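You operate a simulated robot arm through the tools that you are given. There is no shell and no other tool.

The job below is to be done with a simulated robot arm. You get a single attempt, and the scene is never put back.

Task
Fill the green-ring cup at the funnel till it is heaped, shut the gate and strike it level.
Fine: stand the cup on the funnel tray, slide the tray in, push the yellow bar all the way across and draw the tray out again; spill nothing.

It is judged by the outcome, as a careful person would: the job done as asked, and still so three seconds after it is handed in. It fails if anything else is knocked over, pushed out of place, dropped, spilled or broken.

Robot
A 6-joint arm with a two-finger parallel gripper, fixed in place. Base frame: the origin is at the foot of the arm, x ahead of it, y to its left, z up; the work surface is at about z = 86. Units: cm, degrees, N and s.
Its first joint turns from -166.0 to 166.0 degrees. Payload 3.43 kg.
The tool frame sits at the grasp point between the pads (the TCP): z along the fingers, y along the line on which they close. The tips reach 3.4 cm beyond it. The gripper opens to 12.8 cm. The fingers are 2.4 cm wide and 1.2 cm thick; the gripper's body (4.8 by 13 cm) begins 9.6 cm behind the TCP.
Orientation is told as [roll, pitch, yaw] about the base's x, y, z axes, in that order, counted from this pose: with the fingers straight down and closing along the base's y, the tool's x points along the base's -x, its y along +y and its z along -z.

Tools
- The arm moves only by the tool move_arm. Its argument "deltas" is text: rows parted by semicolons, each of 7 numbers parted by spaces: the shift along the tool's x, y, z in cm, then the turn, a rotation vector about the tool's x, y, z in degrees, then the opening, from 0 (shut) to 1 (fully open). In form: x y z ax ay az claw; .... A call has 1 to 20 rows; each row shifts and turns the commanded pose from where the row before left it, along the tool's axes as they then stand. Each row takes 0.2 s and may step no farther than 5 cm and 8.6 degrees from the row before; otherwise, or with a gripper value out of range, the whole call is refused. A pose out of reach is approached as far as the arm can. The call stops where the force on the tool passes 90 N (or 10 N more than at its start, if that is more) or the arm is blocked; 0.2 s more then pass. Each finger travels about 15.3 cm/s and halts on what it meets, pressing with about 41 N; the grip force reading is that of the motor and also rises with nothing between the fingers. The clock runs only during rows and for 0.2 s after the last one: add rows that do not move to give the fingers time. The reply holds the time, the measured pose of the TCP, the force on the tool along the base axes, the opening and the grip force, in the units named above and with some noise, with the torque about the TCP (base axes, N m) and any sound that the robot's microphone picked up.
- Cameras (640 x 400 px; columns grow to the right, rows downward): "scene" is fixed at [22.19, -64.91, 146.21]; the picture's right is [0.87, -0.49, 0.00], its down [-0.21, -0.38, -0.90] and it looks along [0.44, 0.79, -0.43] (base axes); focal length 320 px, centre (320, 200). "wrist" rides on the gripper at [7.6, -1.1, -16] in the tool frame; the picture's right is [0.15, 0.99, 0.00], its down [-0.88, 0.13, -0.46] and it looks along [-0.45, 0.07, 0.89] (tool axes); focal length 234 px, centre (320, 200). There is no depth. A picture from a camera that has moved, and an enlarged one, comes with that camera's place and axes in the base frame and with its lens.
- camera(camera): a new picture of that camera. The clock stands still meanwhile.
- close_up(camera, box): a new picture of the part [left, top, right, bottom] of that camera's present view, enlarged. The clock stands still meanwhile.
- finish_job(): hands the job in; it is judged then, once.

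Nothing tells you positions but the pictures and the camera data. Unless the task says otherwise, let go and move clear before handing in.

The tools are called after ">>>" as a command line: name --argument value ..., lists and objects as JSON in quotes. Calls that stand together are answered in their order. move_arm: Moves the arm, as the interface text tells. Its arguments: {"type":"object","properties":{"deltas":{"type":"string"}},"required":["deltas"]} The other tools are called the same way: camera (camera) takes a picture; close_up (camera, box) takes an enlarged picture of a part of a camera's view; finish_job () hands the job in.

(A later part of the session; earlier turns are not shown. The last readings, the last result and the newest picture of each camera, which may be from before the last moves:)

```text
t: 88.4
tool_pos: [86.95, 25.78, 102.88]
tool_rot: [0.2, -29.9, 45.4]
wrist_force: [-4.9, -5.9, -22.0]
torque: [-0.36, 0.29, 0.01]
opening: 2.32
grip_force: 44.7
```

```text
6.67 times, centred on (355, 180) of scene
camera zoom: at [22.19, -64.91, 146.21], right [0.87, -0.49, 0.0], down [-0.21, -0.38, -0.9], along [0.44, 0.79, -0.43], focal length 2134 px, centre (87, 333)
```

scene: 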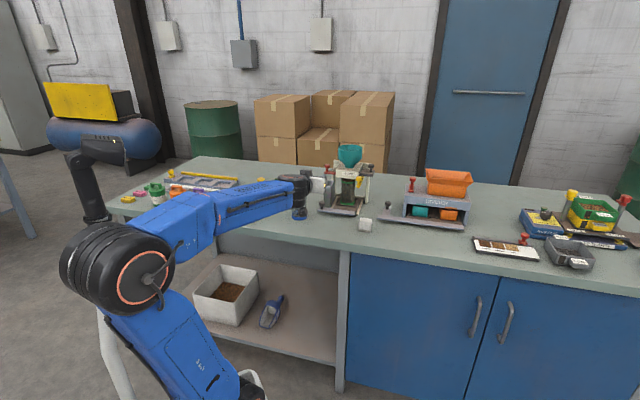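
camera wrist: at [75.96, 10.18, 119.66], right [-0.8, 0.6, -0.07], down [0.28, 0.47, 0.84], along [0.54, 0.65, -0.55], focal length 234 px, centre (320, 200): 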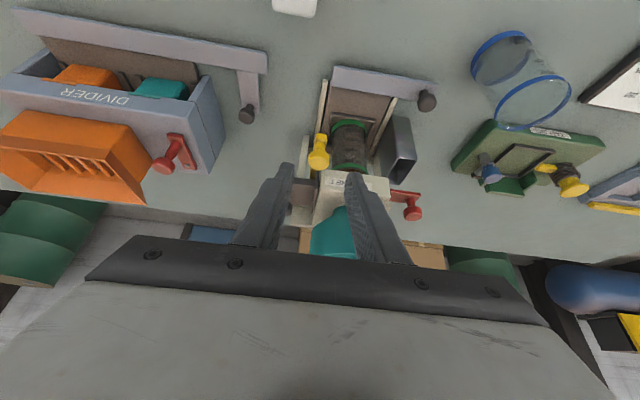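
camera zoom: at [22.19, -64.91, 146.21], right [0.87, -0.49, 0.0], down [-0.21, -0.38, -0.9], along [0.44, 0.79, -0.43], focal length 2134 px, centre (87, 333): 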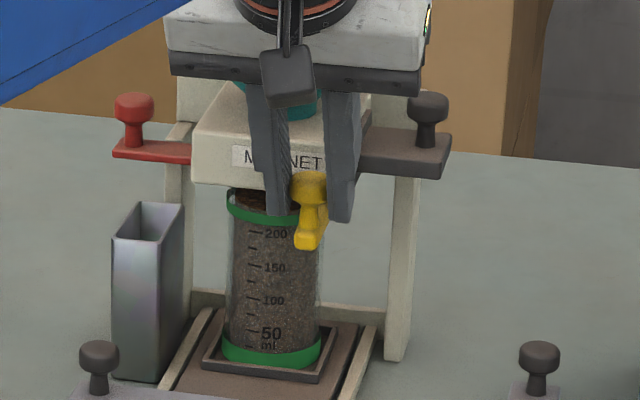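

>>> move_arm --deltas "0.02 0.3 0.04 0 0 0 0.12;0 0.4 0 0 0 0 0.12;0 0.4 0 0 0 0 0.12;0 0.4 0 0 0 0 0.12;0 0.4 0 0 0 0 0.12;0 0.4 0 0 0 0 0.12;0 0.4 0 0 0 0 0.12;0 0.4 0 0 0 0 0.12"

>>> close_up --camera "scene" --box '[310, 150, 380, 210]'

>>> close_up --camera "wrist" --box '[230, 90, 410, 250]'

```text
t: 90.2
tool_pos: [84.56, 27.94, 102.73]
tool_rot: [0.3, -29.9, 45.5]
wrist_force: [-1.2, -1.9, -26.8]
torque: [-0.31, 0.26, 0.02]
opening: 2.3
grip_force: 44.7
```

```text
6.67 times, centred on (345, 180) of scene
camera zoom: at [22.19, -64.91, 146.21], right [0.87, -0.49, 0.0], down [-0.21, -0.38, -0.9], along [0.44, 0.79, -0.43], focal length 2134 px, centre (153, 333)
```

zoom: 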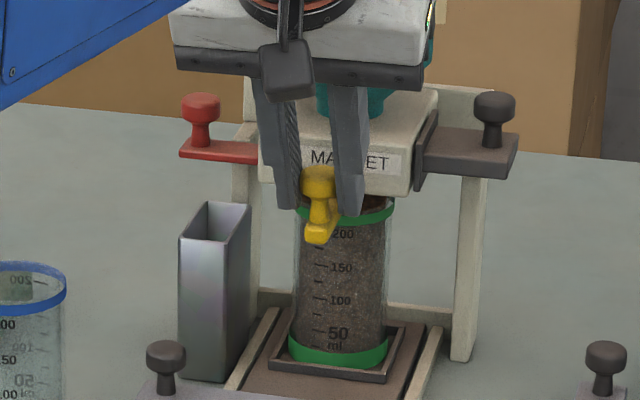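

```text
2.50 times, centred on (320, 170) of wrist
camera zoom: at [75.2, 16.81, 112.9], right [-0.8, 0.6, -0.07], down [0.28, 0.47, 0.84], along [0.53, 0.65, -0.55], focal length 585 px, centre (320, 275)
```

zoom: 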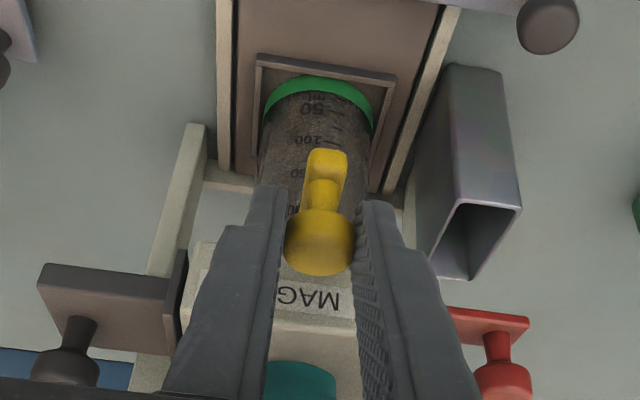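

>>> move_arm --deltas "0.05 0.3 0.08 0 0 0 0.12;0 0.4 0 0 0 0 0.12;0 0.4 0 0 0 0 0.12;0 0.4 0 0 0 0 0.12;0 0.4 0 0 0 0 0.12;0 0.4 0 0 0 0 0.12;0 0.4 0 0 0 0 0.12;0 0.4 0 0 0 0 0.12"

>>> close_up --camera "scene" --box '[310, 150, 380, 210]'

```text
t: 92.0
tool_pos: [82.29, 30.2, 102.85]
tool_rot: [0.1, -30.1, 45.6]
wrist_force: [2.1, 1.1, -0.8]
torque: [-0.09, 0.07, 0.02]
opening: 2.33
grip_force: 45.0
```

```text
6.67 times, centred on (345, 180) of scene
camera zoom: at [22.19, -64.91, 146.21], right [0.87, -0.49, 0.0], down [-0.21, -0.38, -0.9], along [0.44, 0.79, -0.43], focal length 2134 px, centre (153, 333)
```

zoom: 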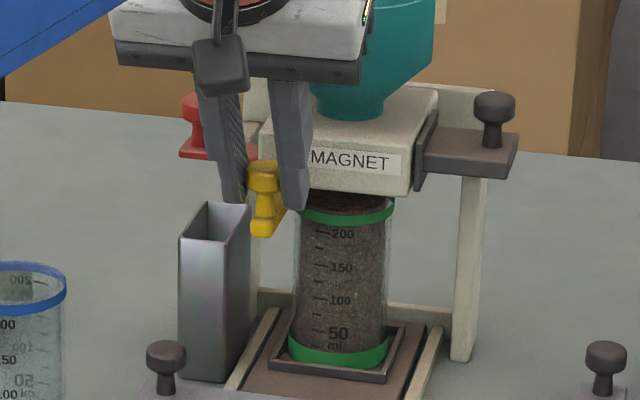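

>>> move_arm --deltas "0 0.3 0 0 0 0 0.12;0 0.3 0 0 0 0 0.12;0 0.3 0 0 0 0 0.12;0 0.3 0 0 0 0 0.12;0 0.3 0 0 0 0 0.12"

>>> close_up --camera "scene" --box '[310, 150, 380, 210]'

```text
t: 93.2
tool_pos: [81.24, 31.2, 102.85]
tool_rot: [0.1, -30.0, 45.6]
wrist_force: [17.0, 17.1, 10.8]
torque: [0.32, -0.47, -0.03]
opening: 2.3
grip_force: 44.7
```

```text
6.67 times, centred on (345, 180) of scene
camera zoom: at [22.19, -64.91, 146.21], right [0.87, -0.49, 0.0], down [-0.21, -0.38, -0.9], along [0.44, 0.79, -0.43], focal length 2134 px, centre (153, 333)
```

zoom: 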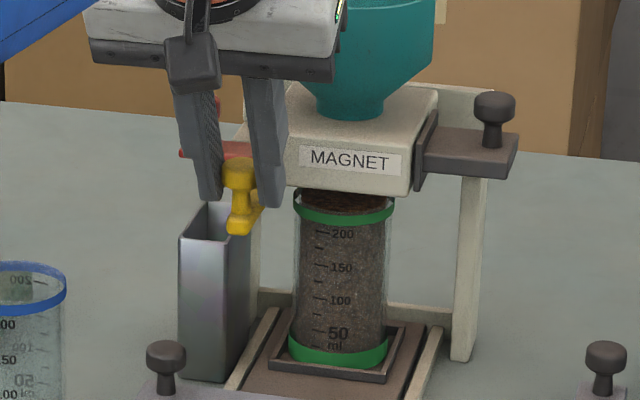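

>>> move_arm --deltas "-0.08 0.2 0.03 0 0 0 0.12;0 0.3 0 0 0 0 0.12;0 0.3 0 0 0 0 0.12;0 0.3 0 0 0 0 0.12"

>>> close_up --camera "scene" --box '[310, 150, 380, 210]'

```text
t: 94.2
tool_pos: [80.75, 31.64, 102.87]
tool_rot: [0.1, -30.0, 45.4]
wrist_force: [41.8, -11.6, 11.5]
torque: [-0.32, -0.58, -0.41]
opening: 2.3
grip_force: 44.9
```

```text
6.67 times, centred on (345, 180) of scene
camera zoom: at [22.19, -64.91, 146.21], right [0.87, -0.49, 0.0], down [-0.21, -0.38, -0.9], along [0.44, 0.79, -0.43], focal length 2134 px, centre (153, 333)
```

zoom: 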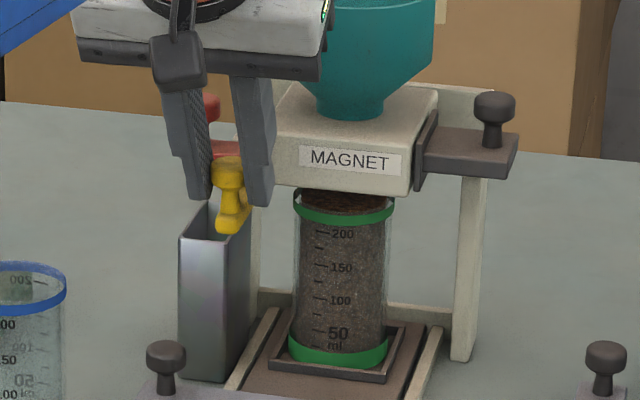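

The bar has met its end stop after about 10.4 cm. I'll let go, back off, and look into the chute and at the cup from above to see whether any surplus was struck off.

>>> move_arm --deltas "0 -0.1 0 0 0 0 0.2;0 0 0 0 0 0 0.3;0 0 -2 0 0 0 0.35;0 0 -4 0 0 0 0.35;0 0 -4 0 0 0 0.35;0 0 -3 0 0 0 0.35;0 0 0 0 0 0 0.35"

>>> camera --camera "wrist"

>>> close_up --camera "scene" --box '[320, 160, 380, 210]'

```text
t: 95.8
tool_pos: [76.18, 27.4, 114.03]
tool_rot: [0.2, -30.0, 45.6]
wrist_force: [-0.2, 0.6, -0.6]
torque: [0.0, 0.01, 0.03]
opening: 4.49
grip_force: 0.0
```

```text
taken
camera wrist: at [66.91, 16.2, 124.03], right [-0.8, 0.6, -0.07], down [0.28, 0.47, 0.84], along [0.54, 0.65, -0.55], focal length 234 px, centre (320, 200)
```

wrist: 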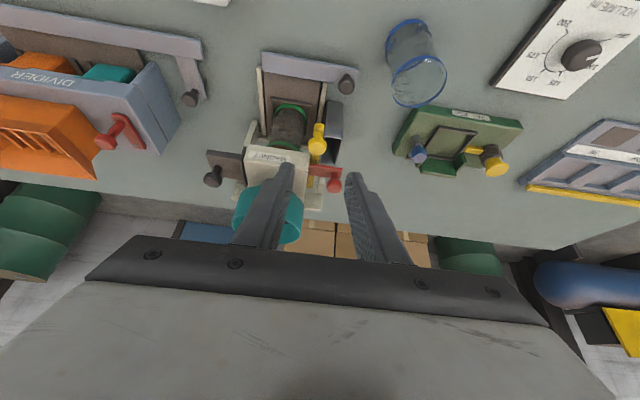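

```text
8.00 times, centred on (350, 185) of scene
camera zoom: at [22.19, -64.91, 146.21], right [0.87, -0.49, 0.0], down [-0.21, -0.38, -0.9], along [0.44, 0.79, -0.43], focal length 2561 px, centre (80, 320)
```

zoom: 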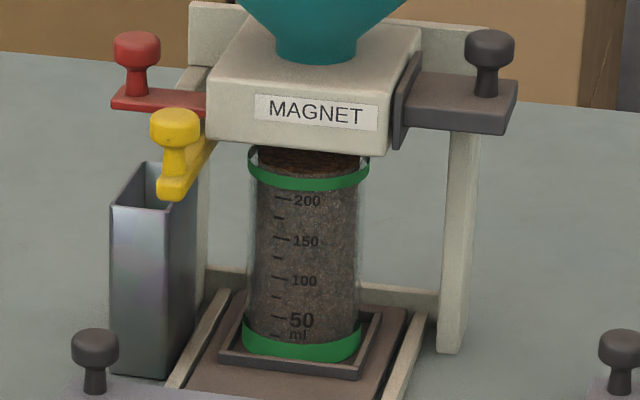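

>>> close_up --camera "wrist" --box '[190, 50, 370, 220]'

>>> close_up --camera "wrist" --box '[490, 0, 640, 110]'

>>> close_up --camera "scene" --box '[343, 174, 359, 184]'

```text
2.35 times, centred on (280, 135) of wrist
camera zoom: at [66.91, 16.2, 124.03], right [-0.8, 0.6, -0.07], down [0.28, 0.47, 0.84], along [0.54, 0.65, -0.55], focal length 551 px, centre (414, 353)
```

zoom: 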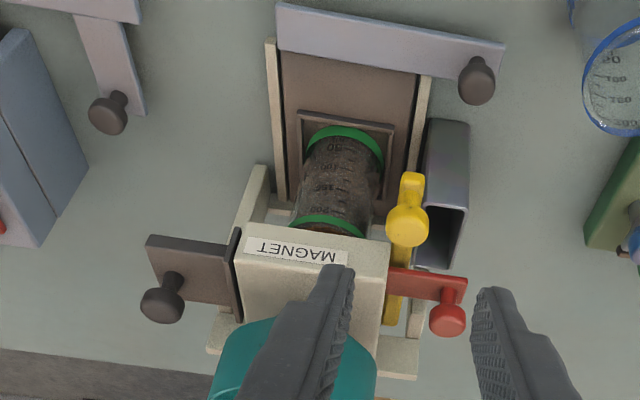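

```text
3.64 times, centred on (565, 55) of wrist
camera zoom: at [66.91, 16.2, 124.03], right [-0.8, 0.6, -0.07], down [0.28, 0.47, 0.84], along [0.54, 0.65, -0.55], focal length 852 px, centre (-571, 727)
```

zoom: 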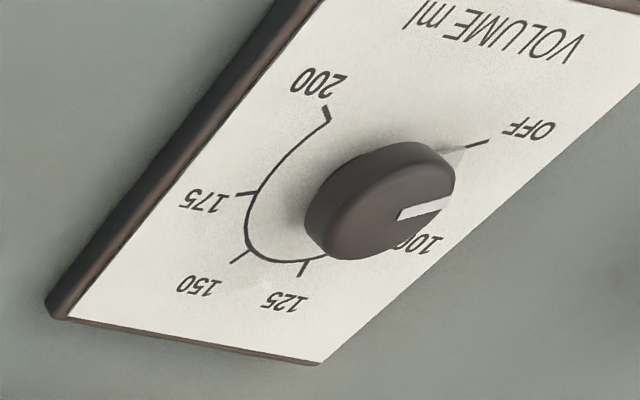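

```text
16.00 times, centred on (351, 179) of scene
camera zoom: at [22.19, -64.91, 146.21], right [0.87, -0.49, 0.0], down [-0.21, -0.38, -0.9], along [0.44, 0.79, -0.43], focal length 5121 px, centre (-176, 536)
```

zoom: 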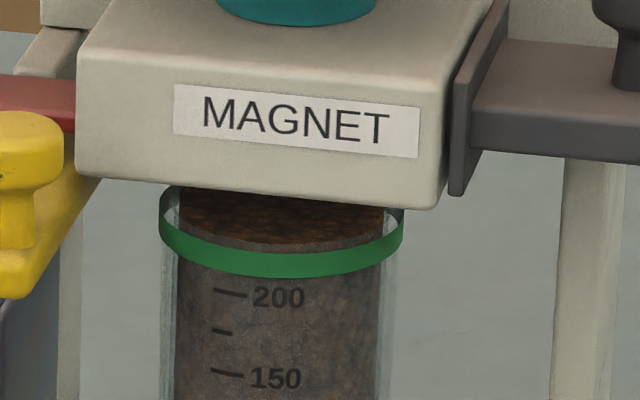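

>>> close_up --camera "wrist" --box '[300, 90, 345, 180]'

>>> close_up --camera "scene" --box '[325, 170, 365, 220]'

```text
4.44 times, centred on (322, 135) of wrist
camera zoom: at [66.91, 16.2, 124.03], right [-0.8, 0.6, -0.07], down [0.28, 0.47, 0.84], along [0.54, 0.65, -0.55], focal length 1041 px, centre (309, 489)
```

zoom: 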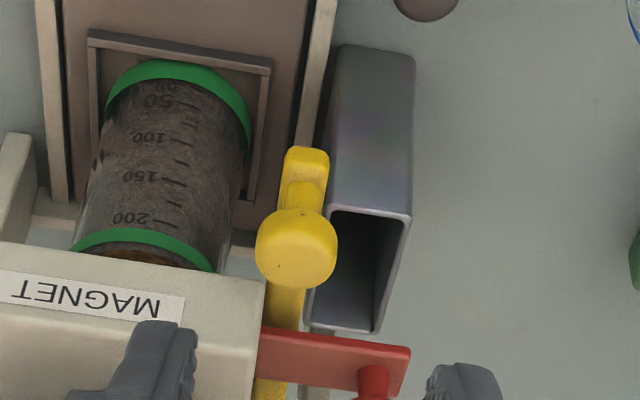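

```text
8.00 times, centred on (345, 195) of scene
camera zoom: at [22.19, -64.91, 146.21], right [0.87, -0.49, 0.0], down [-0.21, -0.38, -0.9], along [0.44, 0.79, -0.43], focal length 2561 px, centre (120, 240)
```

zoom: 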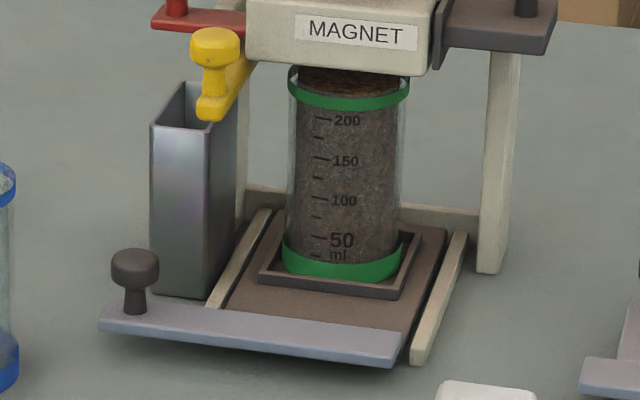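

>>> move_arm --deltas "3.2 -2.8 -1.85 0 0 0 0.6;0 0 0 0 -7.5 0 1;0 0 0 0 -7.5 0 1;0 0 0 0 -7.5 0 1;0 0 0 0 -7.5 0 1;3.4 0 1.96 0 0 0 1;3.4 0 1.96 0 0 0 1;3.4 0 1.96 0 0 0 1;3.4 0 1.96 0 0 0 1;0 0 0 0 0 0 1"

>>> camera --camera "wrist"

```text
t: 98.0
tool_pos: [75.39, 22.49, 98.55]
tool_rot: [0.2, -59.9, 45.4]
wrist_force: [0.0, 0.0, 0.1]
torque: [-0.01, 0.02, -0.02]
opening: 12.81
grip_force: 0.0
```

```text
taken
camera wrist: at [63.85, 9.26, 99.97], right [-0.76, 0.64, -0.12], down [-0.06, 0.12, 0.99], along [0.65, 0.76, -0.05], focal length 234 px, centre (320, 200)
```

wrist: 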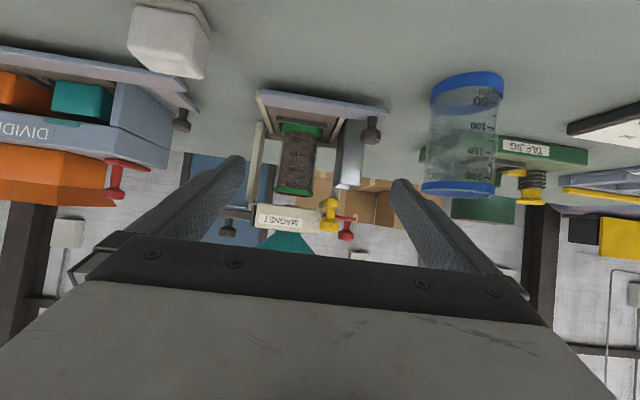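

>>> close_up --camera "wrist" --box '[268, 178, 320, 210]'

>>> close_up --camera "wrist" --box '[255, 110, 365, 220]'

```text
12.31 times, centred on (294, 194) of wrist
camera zoom: at [63.85, 9.26, 99.97], right [-0.76, 0.64, -0.12], down [-0.06, 0.12, 0.99], along [0.65, 0.76, -0.05], focal length 2882 px, centre (640, 274)
```

zoom: 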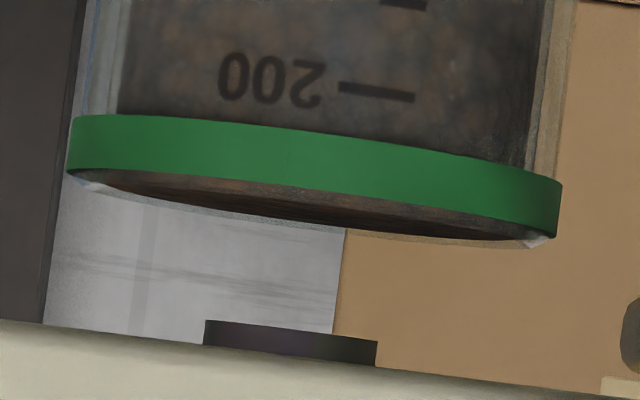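

```text
3.64 times, centred on (310, 165) of wrist
camera zoom: at [63.85, 9.26, 99.97], right [-0.76, 0.64, -0.12], down [-0.06, 0.12, 0.99], along [0.65, 0.76, -0.05], focal length 852 px, centre (356, 327)
```

zoom: 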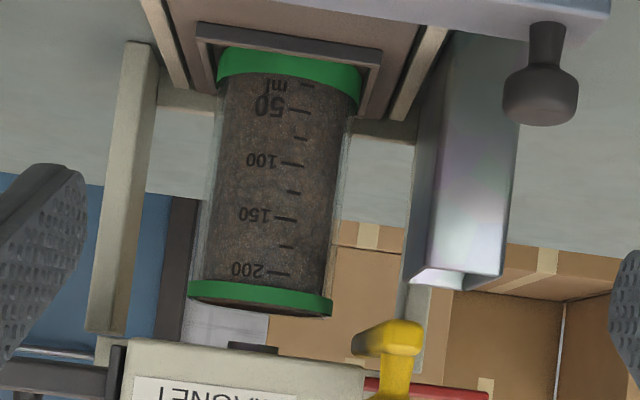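

Nothing visible changed at the rim, so I need a decisive clue on whether there was a heap: any surplus would now lie in the chute. I'll turn the hand round so the camera can look straight down into it.

>>> move_arm --deltas "-3.46 0 -2 0 0 0 0.6;-3.46 0 -2 0 0 0 0.3;-3.46 0 -2 0 0 0 0.3;0 0 0 0 8.56 0 0.3;0 0 0 0 8.56 0 0.3;0 0 0 0 8.56 0 0.3;0 0 0 0 8.56 0 0.3;0 0 0 0 8.56 0 0.3;0 0 0 0 8.56 0 0.3;0 0 0 0 8.56 0 0.3;0 0 0 0 0 0 0.3"

>>> move_arm --deltas "0 0 0 0 0 -8.5 0.3;0 0 0 0 0 -8.5 0.3;0 0 0 0 0 -8.5 0.3;0 0 0 0 0 -8.5 0.3;0 0 0 0 0 -8.5 0.3;0 0 0 0 0 -8.5 0.3;0 0 0 0 0 -8.5 0.3;0 0 0 0 0 -8.5 0.3;0 0 0 0 0 -8.5 0.3;0 0 0 0 0 -8.5 0.3;0 0 0 0 0 0 0.3"

```text
t: 100.4
tool_pos: [75.42, 22.65, 110.37]
tool_rot: [0.2, -0.1, 45.6]
wrist_force: [-0.8, 0.0, -0.7]
torque: [0.01, -0.02, -0.02]
opening: 3.84
grip_force: 0.1
```

```text
t: 102.8
tool_pos: [75.46, 22.72, 110.36]
tool_rot: [0.0, -0.2, 130.8]
wrist_force: [0.3, -0.7, -0.3]
torque: [-0.02, 0.02, 0.0]
opening: 3.85
grip_force: 0.0
```

>>> move_arm --deltas "0 0 0 0 0 -8.56 0.3;0 0 0 0 0 -8.56 0.3;0 0 0 0 0 -8.56 0.3;0 0 0 0 0 -8.56 0.3;0 0 0 0 0 -8.56 0.3;0 0 0 0 0 -8.56 0.3;0 0 0 0 0 -8.56 0.3;0 0 0 0 0 -8.56 0.3;0 0 0 0 0 -8.56 0.3;0 0 0 0 0 -8.56 0.3;0 0 0 0 0 -8.56 0.3;0 0 0 0 0 0 0.3"

>>> camera --camera "wrist"

```text
t: 105.4
tool_pos: [75.25, 23.15, 110.42]
tool_rot: [0.0, 0.1, -155.6]
wrist_force: [0.1, -0.3, -0.4]
torque: [0.01, -0.01, -0.01]
opening: 3.84
grip_force: 0.1
out of reach, approached as far as the arm can: row 9, 10, 11
```

```text
taken
camera wrist: at [81.64, 27.21, 126.41], right [0.54, -0.84, 0.0], down [-0.75, -0.48, 0.45], along [-0.38, -0.25, -0.89], focal length 234 px, centre (320, 200)
```

wrist: 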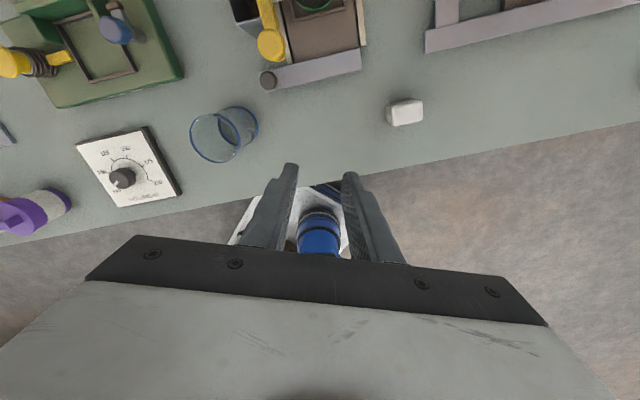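

>>> move_arm --deltas "0 0 0 0 0 6.8 0.3;0 0 0 0 0 6.8 0.3;0 0 0 0 0 6.8 0.3;1.94 -3.98 0 0 0 0 0.3;1.94 -3.98 0 0 0 0 0.3;0 0 0 0 0 0 0.3"

>>> camera --camera "wrist"

```text
t: 106.8
tool_pos: [78.32, 31.21, 110.52]
tool_rot: [-0.1, 0.0, -176.1]
wrist_force: [-0.4, -0.2, 0.3]
torque: [0.02, 0.01, -0.02]
opening: 3.85
grip_force: 0.1
```

```text
taken
camera wrist: at [85.87, 32.87, 126.56], right [0.22, -0.98, 0.0], down [-0.87, -0.19, 0.46], along [-0.45, -0.1, -0.89], focal length 234 px, centre (320, 200)
```

wrist: 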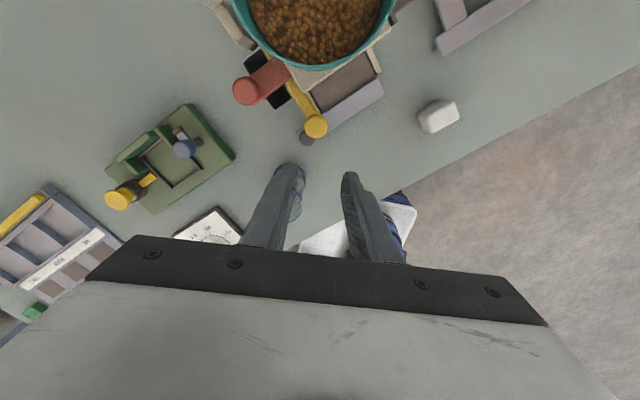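

>>> close_up --camera "wrist" --box '[225, 35, 345, 155]'

>>> close_up --camera "wrist" --box '[215, 0, 415, 75]'

```text
3.33 times, centred on (285, 95) of wrist
camera zoom: at [85.87, 32.87, 126.56], right [0.22, -0.98, 0.0], down [-0.87, -0.19, 0.46], along [-0.45, -0.1, -0.89], focal length 781 px, centre (437, 550)
```

zoom: 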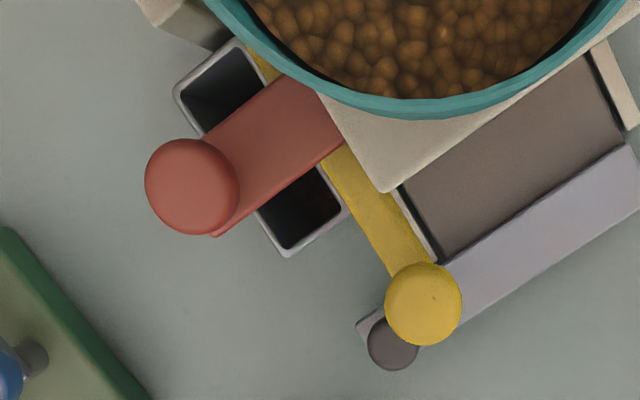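

```text
3.20 times, centred on (315, 38) of wrist
camera zoom: at [85.87, 32.87, 126.56], right [0.22, -0.98, 0.0], down [-0.87, -0.19, 0.46], along [-0.45, -0.1, -0.89], focal length 749 px, centre (336, 720)
```

zoom: 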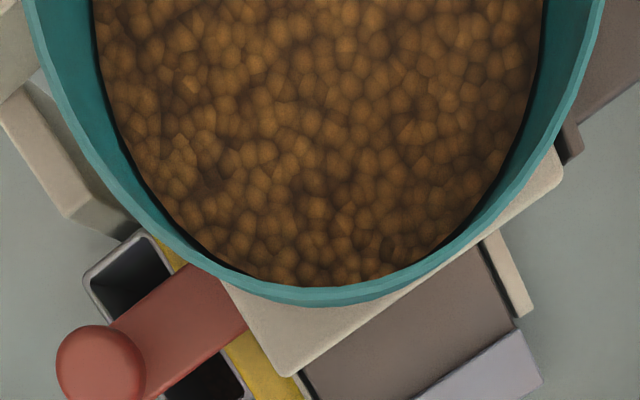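

>>> close_up --camera "wrist" --box '[268, 80, 298, 112]'

>>> close_up --camera "wrist" --box '[235, 40, 275, 80]'

```text
12.50 times, centred on (283, 96) of wrist
camera zoom: at [85.87, 32.87, 126.56], right [0.22, -0.98, 0.0], down [-0.87, -0.19, 0.46], along [-0.45, -0.1, -0.89], focal length 2927 px, centre (782, 1500)
```

zoom: 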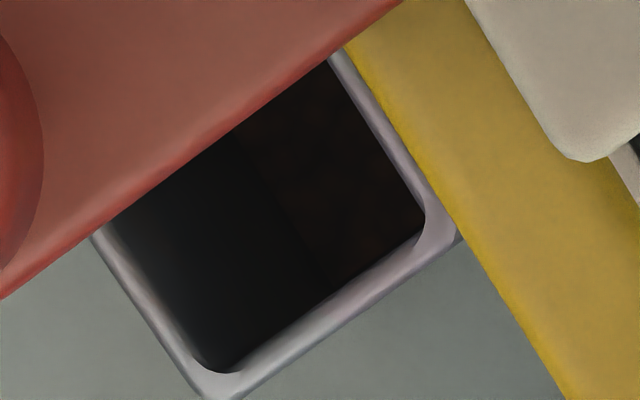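

```text
10.00 times, centred on (255, 60) of wrist
camera zoom: at [85.87, 32.87, 126.56], right [0.22, -0.98, 0.0], down [-0.87, -0.19, 0.46], along [-0.45, -0.1, -0.89], focal length 2342 px, centre (970, 1600)
```

zoom: 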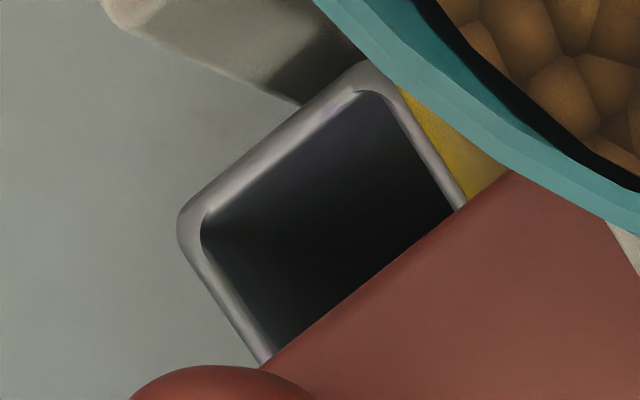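

>>> close_up --camera "wrist" --box '[276, 84, 292, 100]'

```text
16.00 times, centred on (284, 92) of wrist
camera zoom: at [85.87, 32.87, 126.56], right [0.22, -0.98, 0.0], down [-0.87, -0.19, 0.46], along [-0.45, -0.1, -0.89], focal length 3747 px, centre (896, 1928)
```

zoom: 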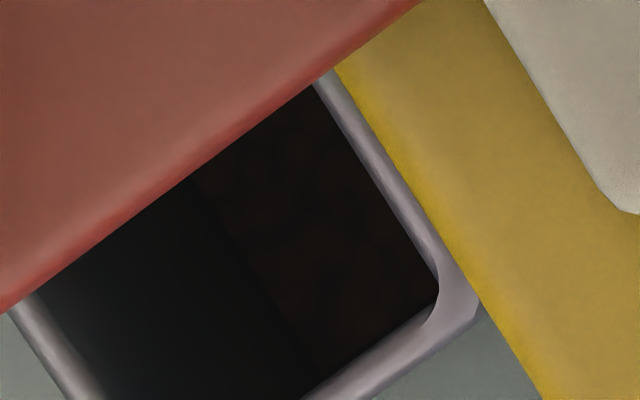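

The chute bottom now shows brown grains, so a heap had been there (choking the outlet) and has been struck off into the chute. Gate is shut and bar is across, so next I turn the hand back and fetch the tray knob, approaching tilted to stay clear of the yellow bar.

>>> move_arm --deltas "0 0 0 0 0 8.2 0.32;0 0 0 0 0 8.2 0.32;0 0 0 0 0 8.2 0.32;0 0 0 0 0 8.2 0.32;0 0 0 0 0 8.2 0.32;0 0 0 0 0 8.2 0.32;0 0 0 0 0 8.2 0.32;0 0 0 0 0 8.2 0.32;0 0 0 0 0 8.2 0.32;0 0 0 0 0 8.2 0.32;0 0 0 0 0 8.2 0.32;0 0 0 0 0 8.2 0.32;0 0 0 0 0 8.2 0.32;0 0 0 0 0 8.2 0.32;0 0 0 0 0 8.2 0.32;0 0 0 0 0 8.2 0.32;0 0 0 0 0 7.8 0.32;0 0 0 0 0 0 0.32"

```text
t: 110.6
tool_pos: [78.52, 31.25, 110.62]
tool_rot: [0.2, 0.0, 44.9]
wrist_force: [-0.8, 0.0, -0.4]
torque: [-0.01, -0.03, -0.01]
opening: 4.11
grip_force: 0.1
```

>>> move_arm --deltas "2.15 1.0 0 0 0 0 0.32;2.15 1.0 0 0 0 0 0.32;0 0 0 0 -7.5 0 0.32;0 0 0 0 -7.5 0 0.32;0 0 0 0 -7.5 0 0.32;1.5 0 3.7 0 0 0 0.32;1.5 0 3.7 0 0 0 0.32;0 0 0 0 0 0 0.32"

>>> camera --camera "wrist"

>>> close_up --camera "scene" --box '[280, 140, 400, 240]'

```text
t: 112.4
tool_pos: [73.91, 29.95, 102.44]
tool_rot: [0.1, -22.7, 45.0]
wrist_force: [0.5, -0.3, -0.1]
torque: [-0.02, 0.03, -0.06]
opening: 4.13
grip_force: 0.0
```

```text
taken
camera wrist: at [65.53, 19.85, 114.28], right [-0.8, 0.6, -0.05], down [0.36, 0.54, 0.76], along [0.49, 0.58, -0.65], focal length 234 px, centre (320, 200)
```

wrist: 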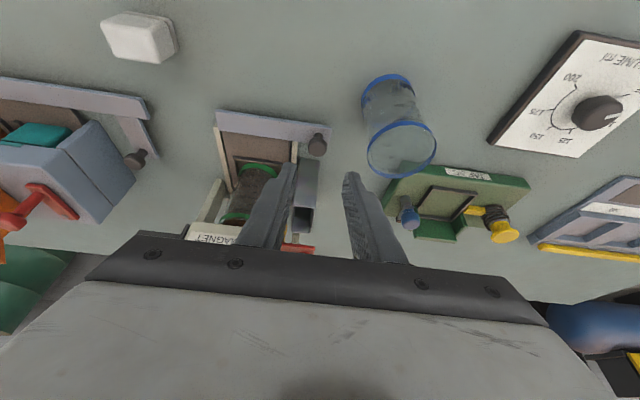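

```text
4.00 times, centred on (340, 190) of scene
camera zoom: at [22.19, -64.91, 146.21], right [0.87, -0.49, 0.0], down [-0.21, -0.38, -0.9], along [0.44, 0.79, -0.43], focal length 1280 px, centre (240, 240)
```

zoom: 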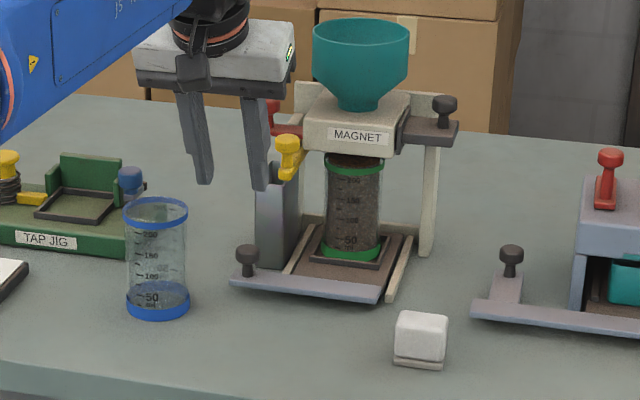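

>>> move_arm --deltas "0.04 -0.3 4 0 0 0 0.32;0 0 4 0 0 0 0.32;0 0 0 0 0 0 0.32"

>>> close_up --camera "wrist" --box '[220, 90, 420, 260]'

>>> close_up --camera "scene" --box '[290, 150, 380, 230]'

```text
t: 113.2
tool_pos: [76.33, 31.65, 94.91]
tool_rot: [0.2, -22.6, 45.0]
wrist_force: [0.4, 0.0, -0.6]
torque: [0.01, -0.03, -0.01]
opening: 4.09
grip_force: 0.1
```

```text
2.35 times, centred on (320, 175) of wrist
camera zoom: at [67.93, 21.66, 106.87], right [-0.8, 0.6, -0.05], down [0.36, 0.54, 0.76], along [0.49, 0.58, -0.65], focal length 551 px, centre (320, 259)
```

zoom: 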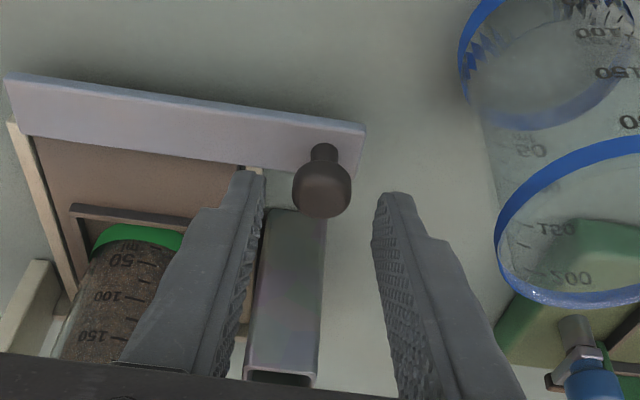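

```text
5.00 times, centred on (335, 190) of scene
camera zoom: at [22.19, -64.91, 146.21], right [0.87, -0.49, 0.0], down [-0.21, -0.38, -0.9], along [0.44, 0.79, -0.43], focal length 1600 px, centre (245, 250)
```

zoom: 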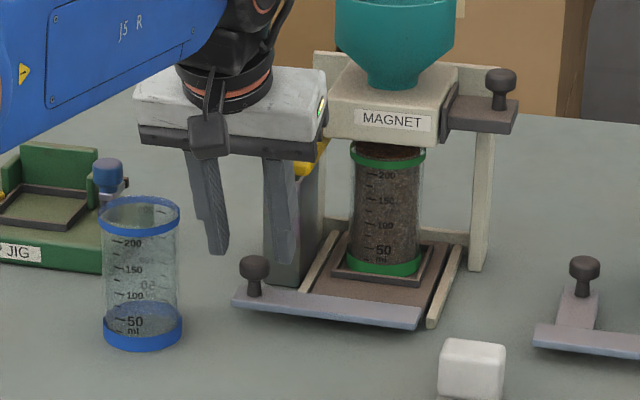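

>>> move_arm --deltas "0 0 2 0 0 0 0.32;0 0 1.5 0 0 0 0.32;0 0 0 0 0 0 0.32"

>>> close_up --camera "wrist" --box '[220, 90, 420, 260]'

>>> close_up --camera "scene" --box '[290, 150, 380, 230]'

```text
t: 114.0
tool_pos: [77.33, 32.63, 91.81]
tool_rot: [0.1, -22.6, 45.0]
wrist_force: [0.2, -0.4, 0.7]
torque: [-0.01, 0.0, -0.03]
opening: 4.11
grip_force: 0.0
```

```text
2.35 times, centred on (320, 175) of wrist
camera zoom: at [68.89, 22.61, 103.66], right [-0.8, 0.6, -0.05], down [0.36, 0.54, 0.76], along [0.49, 0.58, -0.65], focal length 551 px, centre (320, 259)
```

zoom: 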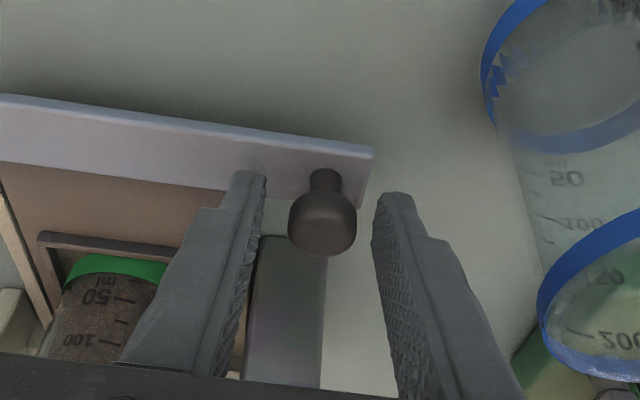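

```text
5.00 times, centred on (335, 190) of scene
camera zoom: at [22.19, -64.91, 146.21], right [0.87, -0.49, 0.0], down [-0.21, -0.38, -0.9], along [0.44, 0.79, -0.43], focal length 1600 px, centre (245, 250)
```

zoom: 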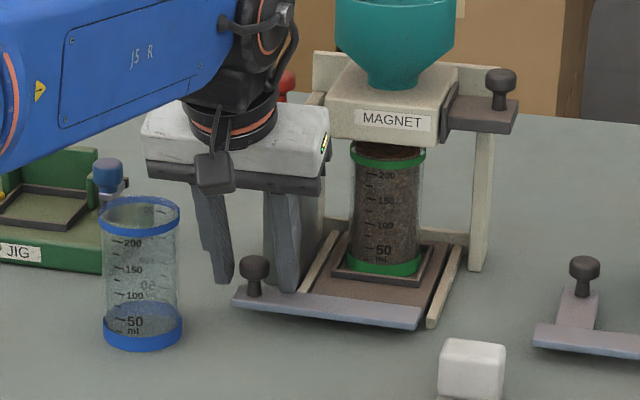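

>>> move_arm --deltas "0 0 0 0 0 0 0.22;0 0 0 0 0 0 0.1;0 0 0 0 0 0 0.1"

>>> close_up --camera "wrist" --box '[220, 90, 420, 260]'

```text
t: 114.8
tool_pos: [77.34, 32.83, 91.8]
tool_rot: [0.0, -22.6, 45.0]
wrist_force: [-9.0, 7.1, -2.3]
torque: [0.11, 0.14, 0.09]
opening: 2.34
grip_force: 45.0
```

```text
2.35 times, centred on (320, 175) of wrist
camera zoom: at [68.85, 22.67, 103.67], right [-0.8, 0.6, -0.05], down [0.36, 0.54, 0.76], along [0.49, 0.58, -0.65], focal length 551 px, centre (320, 259)
```

zoom: 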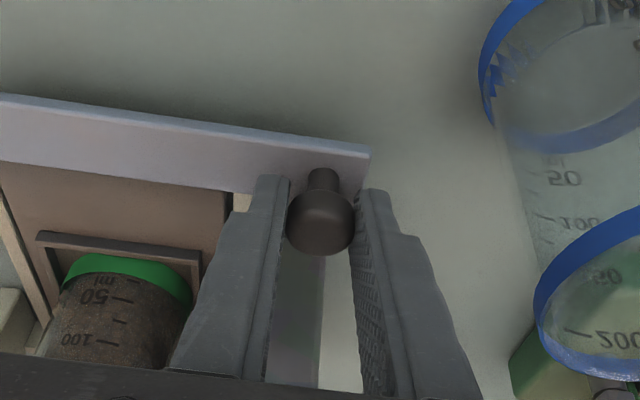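

Gripped. Drawing the tray out very gently with a soft start, since the cup is brim-full.

>>> move_arm --deltas "0.046 0.03 -0.019 0 0 0 0.1;0.092 0 -0.038 0 0 0 0.1;0.139 0 -0.057 0 0 0 0.1;0.185 0 -0.077 0 0 0 0.1;0.231 0 -0.096 0 0 0 0.1;0.231 0 -0.096 0 0 0 0.1;0.231 0 -0.096 0 0 0 0.1;0.231 0 -0.096 0 0 0 0.1;0.185 0 -0.077 0 0 0 0.1;0.139 0 -0.057 0 0 0 0.1;0.092 0 -0.038 0 0 0 0.1;0.046 0 -0.019 0 0 0 0.1"

>>> close_up --camera "scene" --box '[290, 150, 380, 230]'

```text
t: 117.4
tool_pos: [75.89, 31.28, 91.76]
tool_rot: [0.0, -22.6, 45.0]
wrist_force: [-22.1, 23.3, -8.1]
torque: [-0.05, 0.66, 0.16]
opening: 2.34
grip_force: 45.0
```

```text
5.00 times, centred on (335, 190) of scene
camera zoom: at [22.19, -64.91, 146.21], right [0.87, -0.49, 0.0], down [-0.21, -0.38, -0.9], along [0.44, 0.79, -0.43], focal length 1600 px, centre (245, 250)
```

zoom: 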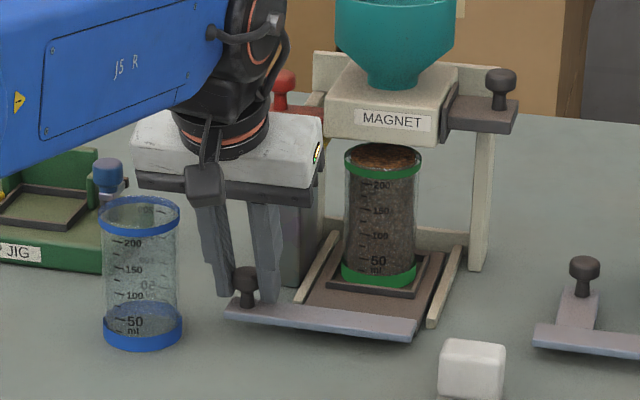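

>>> move_arm --deltas "0.046 0.07 -0.019 0 0 0 0.1;0.092 0.05 -0.038 0 0 0 0.1;0.139 0 -0.057 0 0 0 0.1;0.185 0 -0.077 0 0 0 0.1;0.231 0 -0.096 0 0 0 0.1;0.231 0 -0.096 0 0 0 0.1;0.231 0 -0.096 0 0 0 0.1;0.231 0 -0.096 0 0 0 0.1;0.231 0 -0.096 0 0 0 0.1;0.231 0 -0.096 0 0 0 0.1;0.185 0 -0.077 0 0 0 0.1;0.139 0 -0.057 0 0 0 0.1;0.092 0 -0.038 0 0 0 0.1;0.046 0 -0.019 0 0 0 0.1"

>>> close_up --camera "scene" --box '[290, 150, 380, 230]'

>>> close_up --camera "scene" --box '[330, 170, 362, 195]'

```text
t: 120.4
tool_pos: [73.97, 29.56, 91.8]
tool_rot: [0.1, -22.7, 45.0]
wrist_force: [-11.3, 10.7, -16.2]
torque: [-0.54, 0.78, 0.11]
opening: 2.36
grip_force: 44.6
```

```text
5.00 times, centred on (335, 190) of scene
camera zoom: at [22.19, -64.91, 146.21], right [0.87, -0.49, 0.0], down [-0.21, -0.38, -0.9], along [0.44, 0.79, -0.43], focal length 1600 px, centre (245, 250)
```

zoom: 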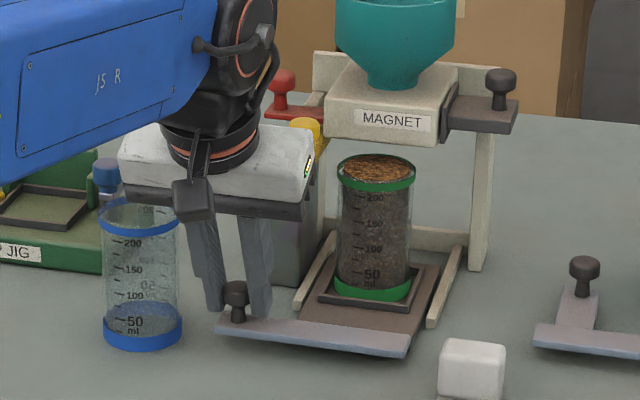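

```text
16.00 times, centred on (346, 182) of scene
camera zoom: at [22.19, -64.91, 146.21], right [0.87, -0.49, 0.0], down [-0.21, -0.38, -0.9], along [0.44, 0.79, -0.43], focal length 5121 px, centre (-96, 480)
```

zoom: 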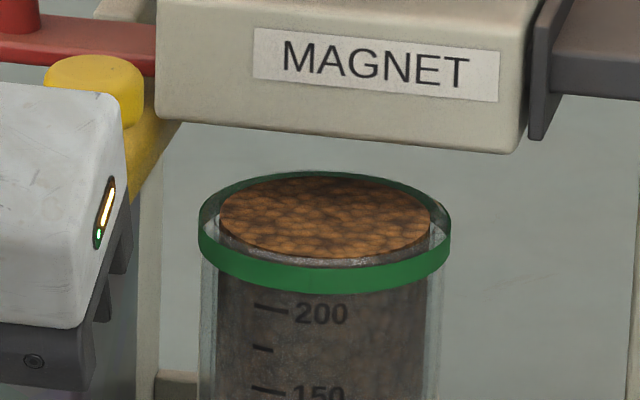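

The cup's surface is flat and flush with the rim. Continuing to draw the tray out.

>>> move_arm --deltas "0.046 0.04 0.02 0 0 0 0.1;0.092 0.02 -0.038 0 0 0 0.1;0.139 0 -0.057 0 0 0 0.1;0.185 0 -0.077 0 0 0 0.1;0.231 0 -0.096 0 0 0 0.1;0.231 0 -0.096 0 0 0 0.1;0.231 0 -0.096 0 0 0 0.1;0.231 0 -0.096 0 0 0 0.1;0.231 0 -0.096 0 0 0 0.1;0.231 0 -0.096 0 0 0 0.1;0.231 0 -0.096 0 0 0 0.1;0.231 0 -0.096 0 0 0 0.1;0.231 0 -0.096 0 0 0 0.1;0.185 0 -0.077 0 0 0 0.1;0.139 0 -0.057 0 0 0 0.1;0.092 0 -0.038 0 0 0 0.1;0.046 0 -0.019 0 0 0 0.1"

>>> close_up --camera "scene" --box '[280, 150, 380, 235]'

>>> camera --camera "wrist"

```text
t: 124.0
tool_pos: [71.82, 27.25, 91.82]
tool_rot: [0.3, -22.6, 44.9]
wrist_force: [14.7, -12.8, -11.2]
torque: [0.41, -0.89, -0.11]
opening: 2.35
grip_force: 45.1
```

```text
4.71 times, centred on (330, 192) of scene
camera zoom: at [22.19, -64.91, 146.21], right [0.87, -0.49, 0.0], down [-0.21, -0.38, -0.9], along [0.44, 0.79, -0.43], focal length 1506 px, centre (273, 235)
```

zoom: 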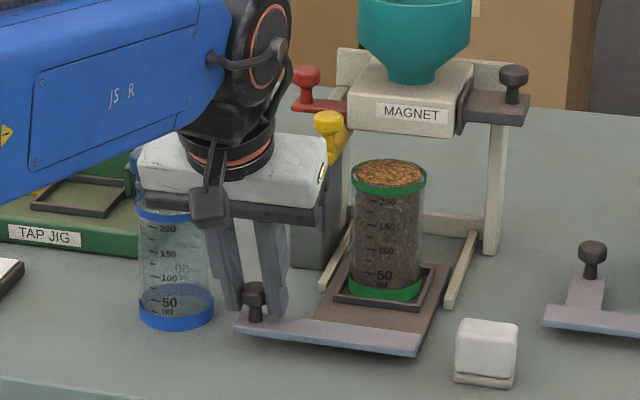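

```text
taken
camera wrist: at [63.31, 17.16, 103.68], right [-0.8, 0.6, -0.05], down [0.36, 0.54, 0.76], along [0.49, 0.58, -0.65], focal length 234 px, centre (320, 200)
```

wrist: 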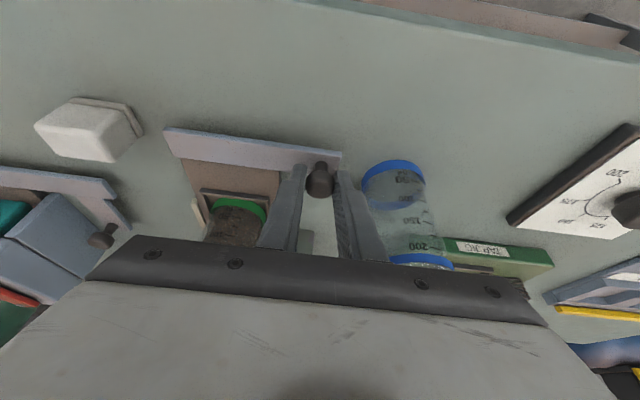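

>>> move_arm --deltas "0.046 -0.04 0.02 0 0 0 0.1;0.092 -0.03 -0.038 0 0 0 0.1;0.139 0 -0.057 0 0 0 0.1;0.185 0 -0.077 0 0 0 0.1;0.231 0 -0.096 0 0 0 0.1;0.231 0 -0.096 0 0 0 0.1;0.231 0 -0.096 0 0 0 0.1;0.231 0 -0.096 0 0 0 0.1;0.231 0 -0.096 0 0 0 0.1;0.231 0 -0.096 0 0 0 0.1;0.231 0 -0.096 0 0 0 0.1;0.231 0 -0.096 0 0 0 0.1;0.231 0 -0.096 0 0 0 0.1;0.231 0 -0.096 0 0 0 0.1;0.185 0 -0.077 0 0 0 0.1;0.139 0 -0.057 0 0 0 0.1;0.092 0 -0.038 0 0 0 0.1;0.046 0 -0.019 0 0 0 0.1"

>>> close_up --camera "scene" --box '[280, 150, 380, 235]'

```text
t: 127.8
tool_pos: [69.18, 24.7, 91.83]
tool_rot: [0.1, -22.5, 45.0]
wrist_force: [-11.4, 10.6, -14.7]
torque: [-0.16, 0.4, 0.09]
opening: 2.37
grip_force: 44.8
```

```text
4.71 times, centred on (330, 192) of scene
camera zoom: at [22.19, -64.91, 146.21], right [0.87, -0.49, 0.0], down [-0.21, -0.38, -0.9], along [0.44, 0.79, -0.43], focal length 1506 px, centre (273, 235)
```

zoom: 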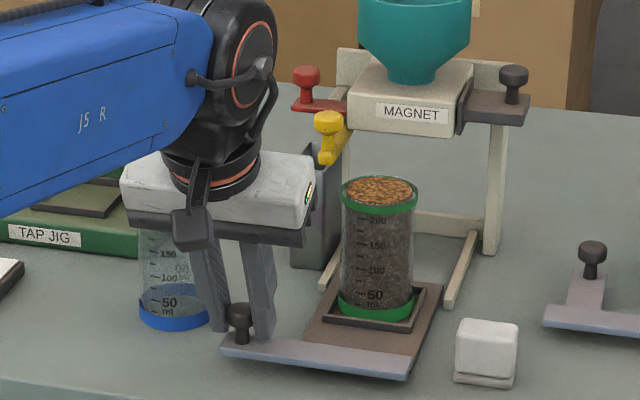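

>>> move_arm --deltas "0.07 0.03 -0.03 0 0 0 0.1;0.09 0 -0.04 0 0 0 0.1;0.07 0 -0.03 0 0 0 0.1;0.05 0 -0.02 0 0 0 0.1;0 0 0 0 0 0 0.1"

>>> close_up --camera "scene" --box '[320, 165, 380, 235]'

```text
t: 129.0
tool_pos: [69.17, 24.63, 91.91]
tool_rot: [0.1, -22.6, 45.0]
wrist_force: [6.6, 19.2, -16.3]
torque: [0.59, -0.45, 0.06]
opening: 2.37
grip_force: 44.6
```

```text
5.71 times, centred on (350, 200) of scene
camera zoom: at [22.19, -64.91, 146.21], right [0.87, -0.49, 0.0], down [-0.21, -0.38, -0.9], along [0.44, 0.79, -0.43], focal length 1829 px, centre (149, 200)
```

zoom: 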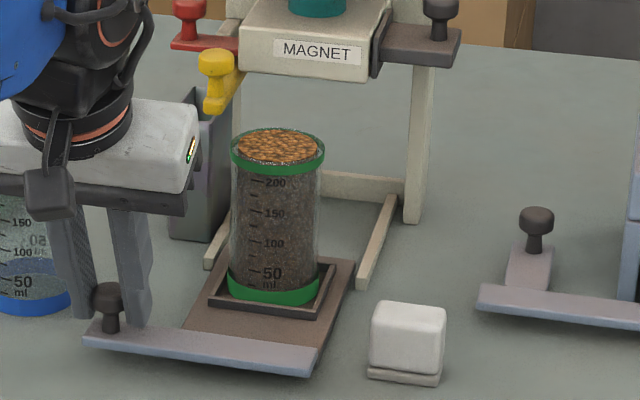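

The tray is at its outer stop, cup standing level-full. Releasing the knob and withdrawing up and back.

>>> move_arm --deltas "-0.1 0 0.03 0 0 0 0.1;0 0 0 0 0 0 0.2;0 0 0 0 0 0 0.3;0 0 -2 0 0 0 0.32;0 0 -4 0 0 0 0.32;0 0 -4 0 0 0 0.32;0 0 -4 0 0 0 0.32;3 0 -2 0 0 0 0.32;0 0 0 0 0 0 0.32"

>>> camera --camera "scene"

>>> close_up --camera "scene" --box '[285, 150, 375, 235]'

>>> camera --camera "wrist"

```text
t: 131.0
tool_pos: [62.83, 18.38, 105.4]
tool_rot: [0.1, -22.5, 45.0]
wrist_force: [-1.1, 0.0, 0.1]
torque: [0.0, -0.02, 0.01]
opening: 4.1
grip_force: 0.1
```

```text
taken
```

scene: 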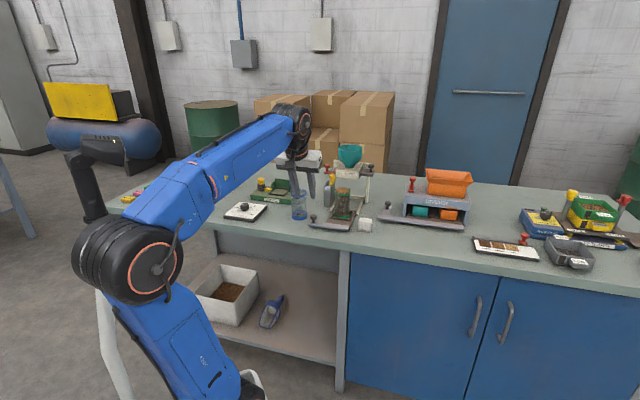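

```text
4.71 times, centred on (330, 192) of scene
camera zoom: at [22.19, -64.91, 146.21], right [0.87, -0.49, 0.0], down [-0.21, -0.38, -0.9], along [0.44, 0.79, -0.43], focal length 1506 px, centre (273, 235)
```

zoom: 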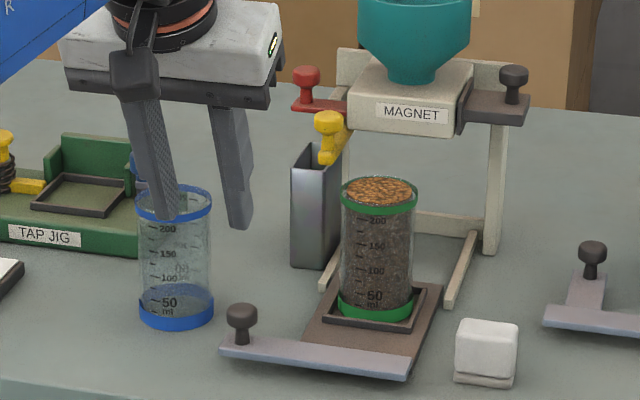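

```text
taken
camera wrist: at [54.42, 8.25, 117.26], right [-0.8, 0.6, -0.05], down [0.36, 0.54, 0.76], along [0.49, 0.58, -0.65], focal length 234 px, centre (320, 200)
```

wrist: 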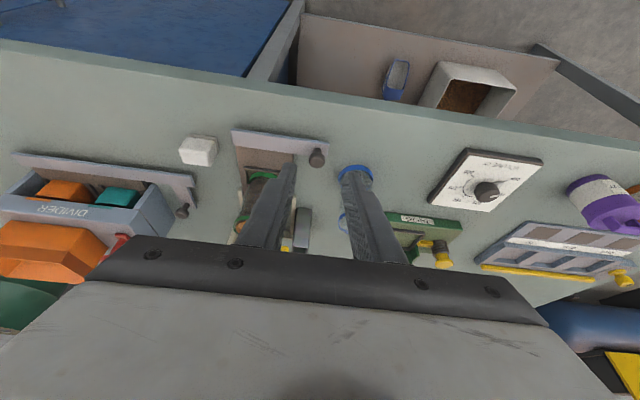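

>>> close_up --camera "scene" --box '[325, 180, 375, 230]'

>>> close_up --camera "scene" --box '[345, 182, 371, 202]'

>>> close_up --camera "scene" --box '[335, 140, 385, 190]'

```text
8.00 times, centred on (350, 205) of scene
camera zoom: at [22.19, -64.91, 146.21], right [0.87, -0.49, 0.0], down [-0.21, -0.38, -0.9], along [0.44, 0.79, -0.43], focal length 2561 px, centre (80, 160)
```

zoom: 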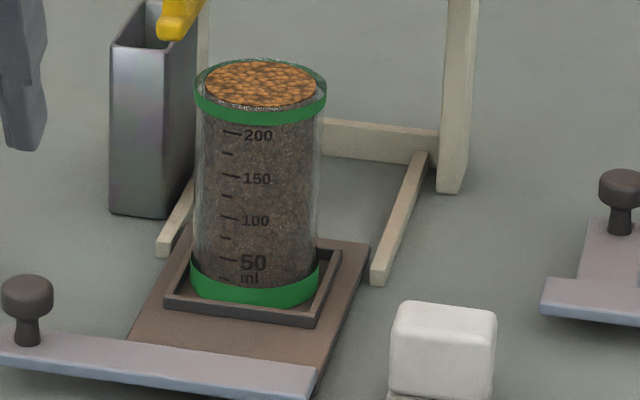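

```text
16.00 times, centred on (358, 192) of scene
camera zoom: at [22.19, -64.91, 146.21], right [0.87, -0.49, 0.0], down [-0.21, -0.38, -0.9], along [0.44, 0.79, -0.43], focal length 5121 px, centre (-288, 328)
```

zoom: 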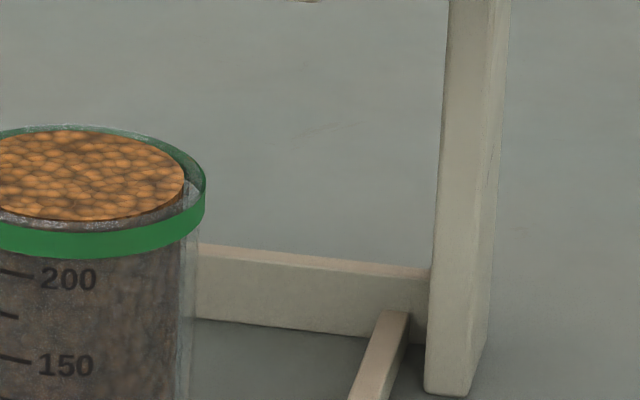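

```text
8.00 times, centred on (360, 165) of scene
camera zoom: at [22.19, -64.91, 146.21], right [0.87, -0.49, 0.0], down [-0.21, -0.38, -0.9], along [0.44, 0.79, -0.43], focal length 2561 px, centre (0, 480)
```

zoom: 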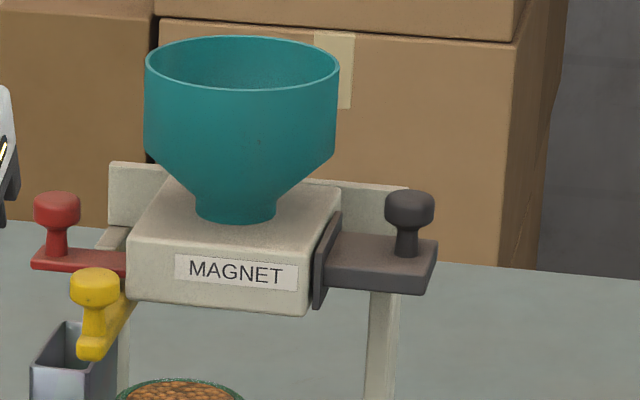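

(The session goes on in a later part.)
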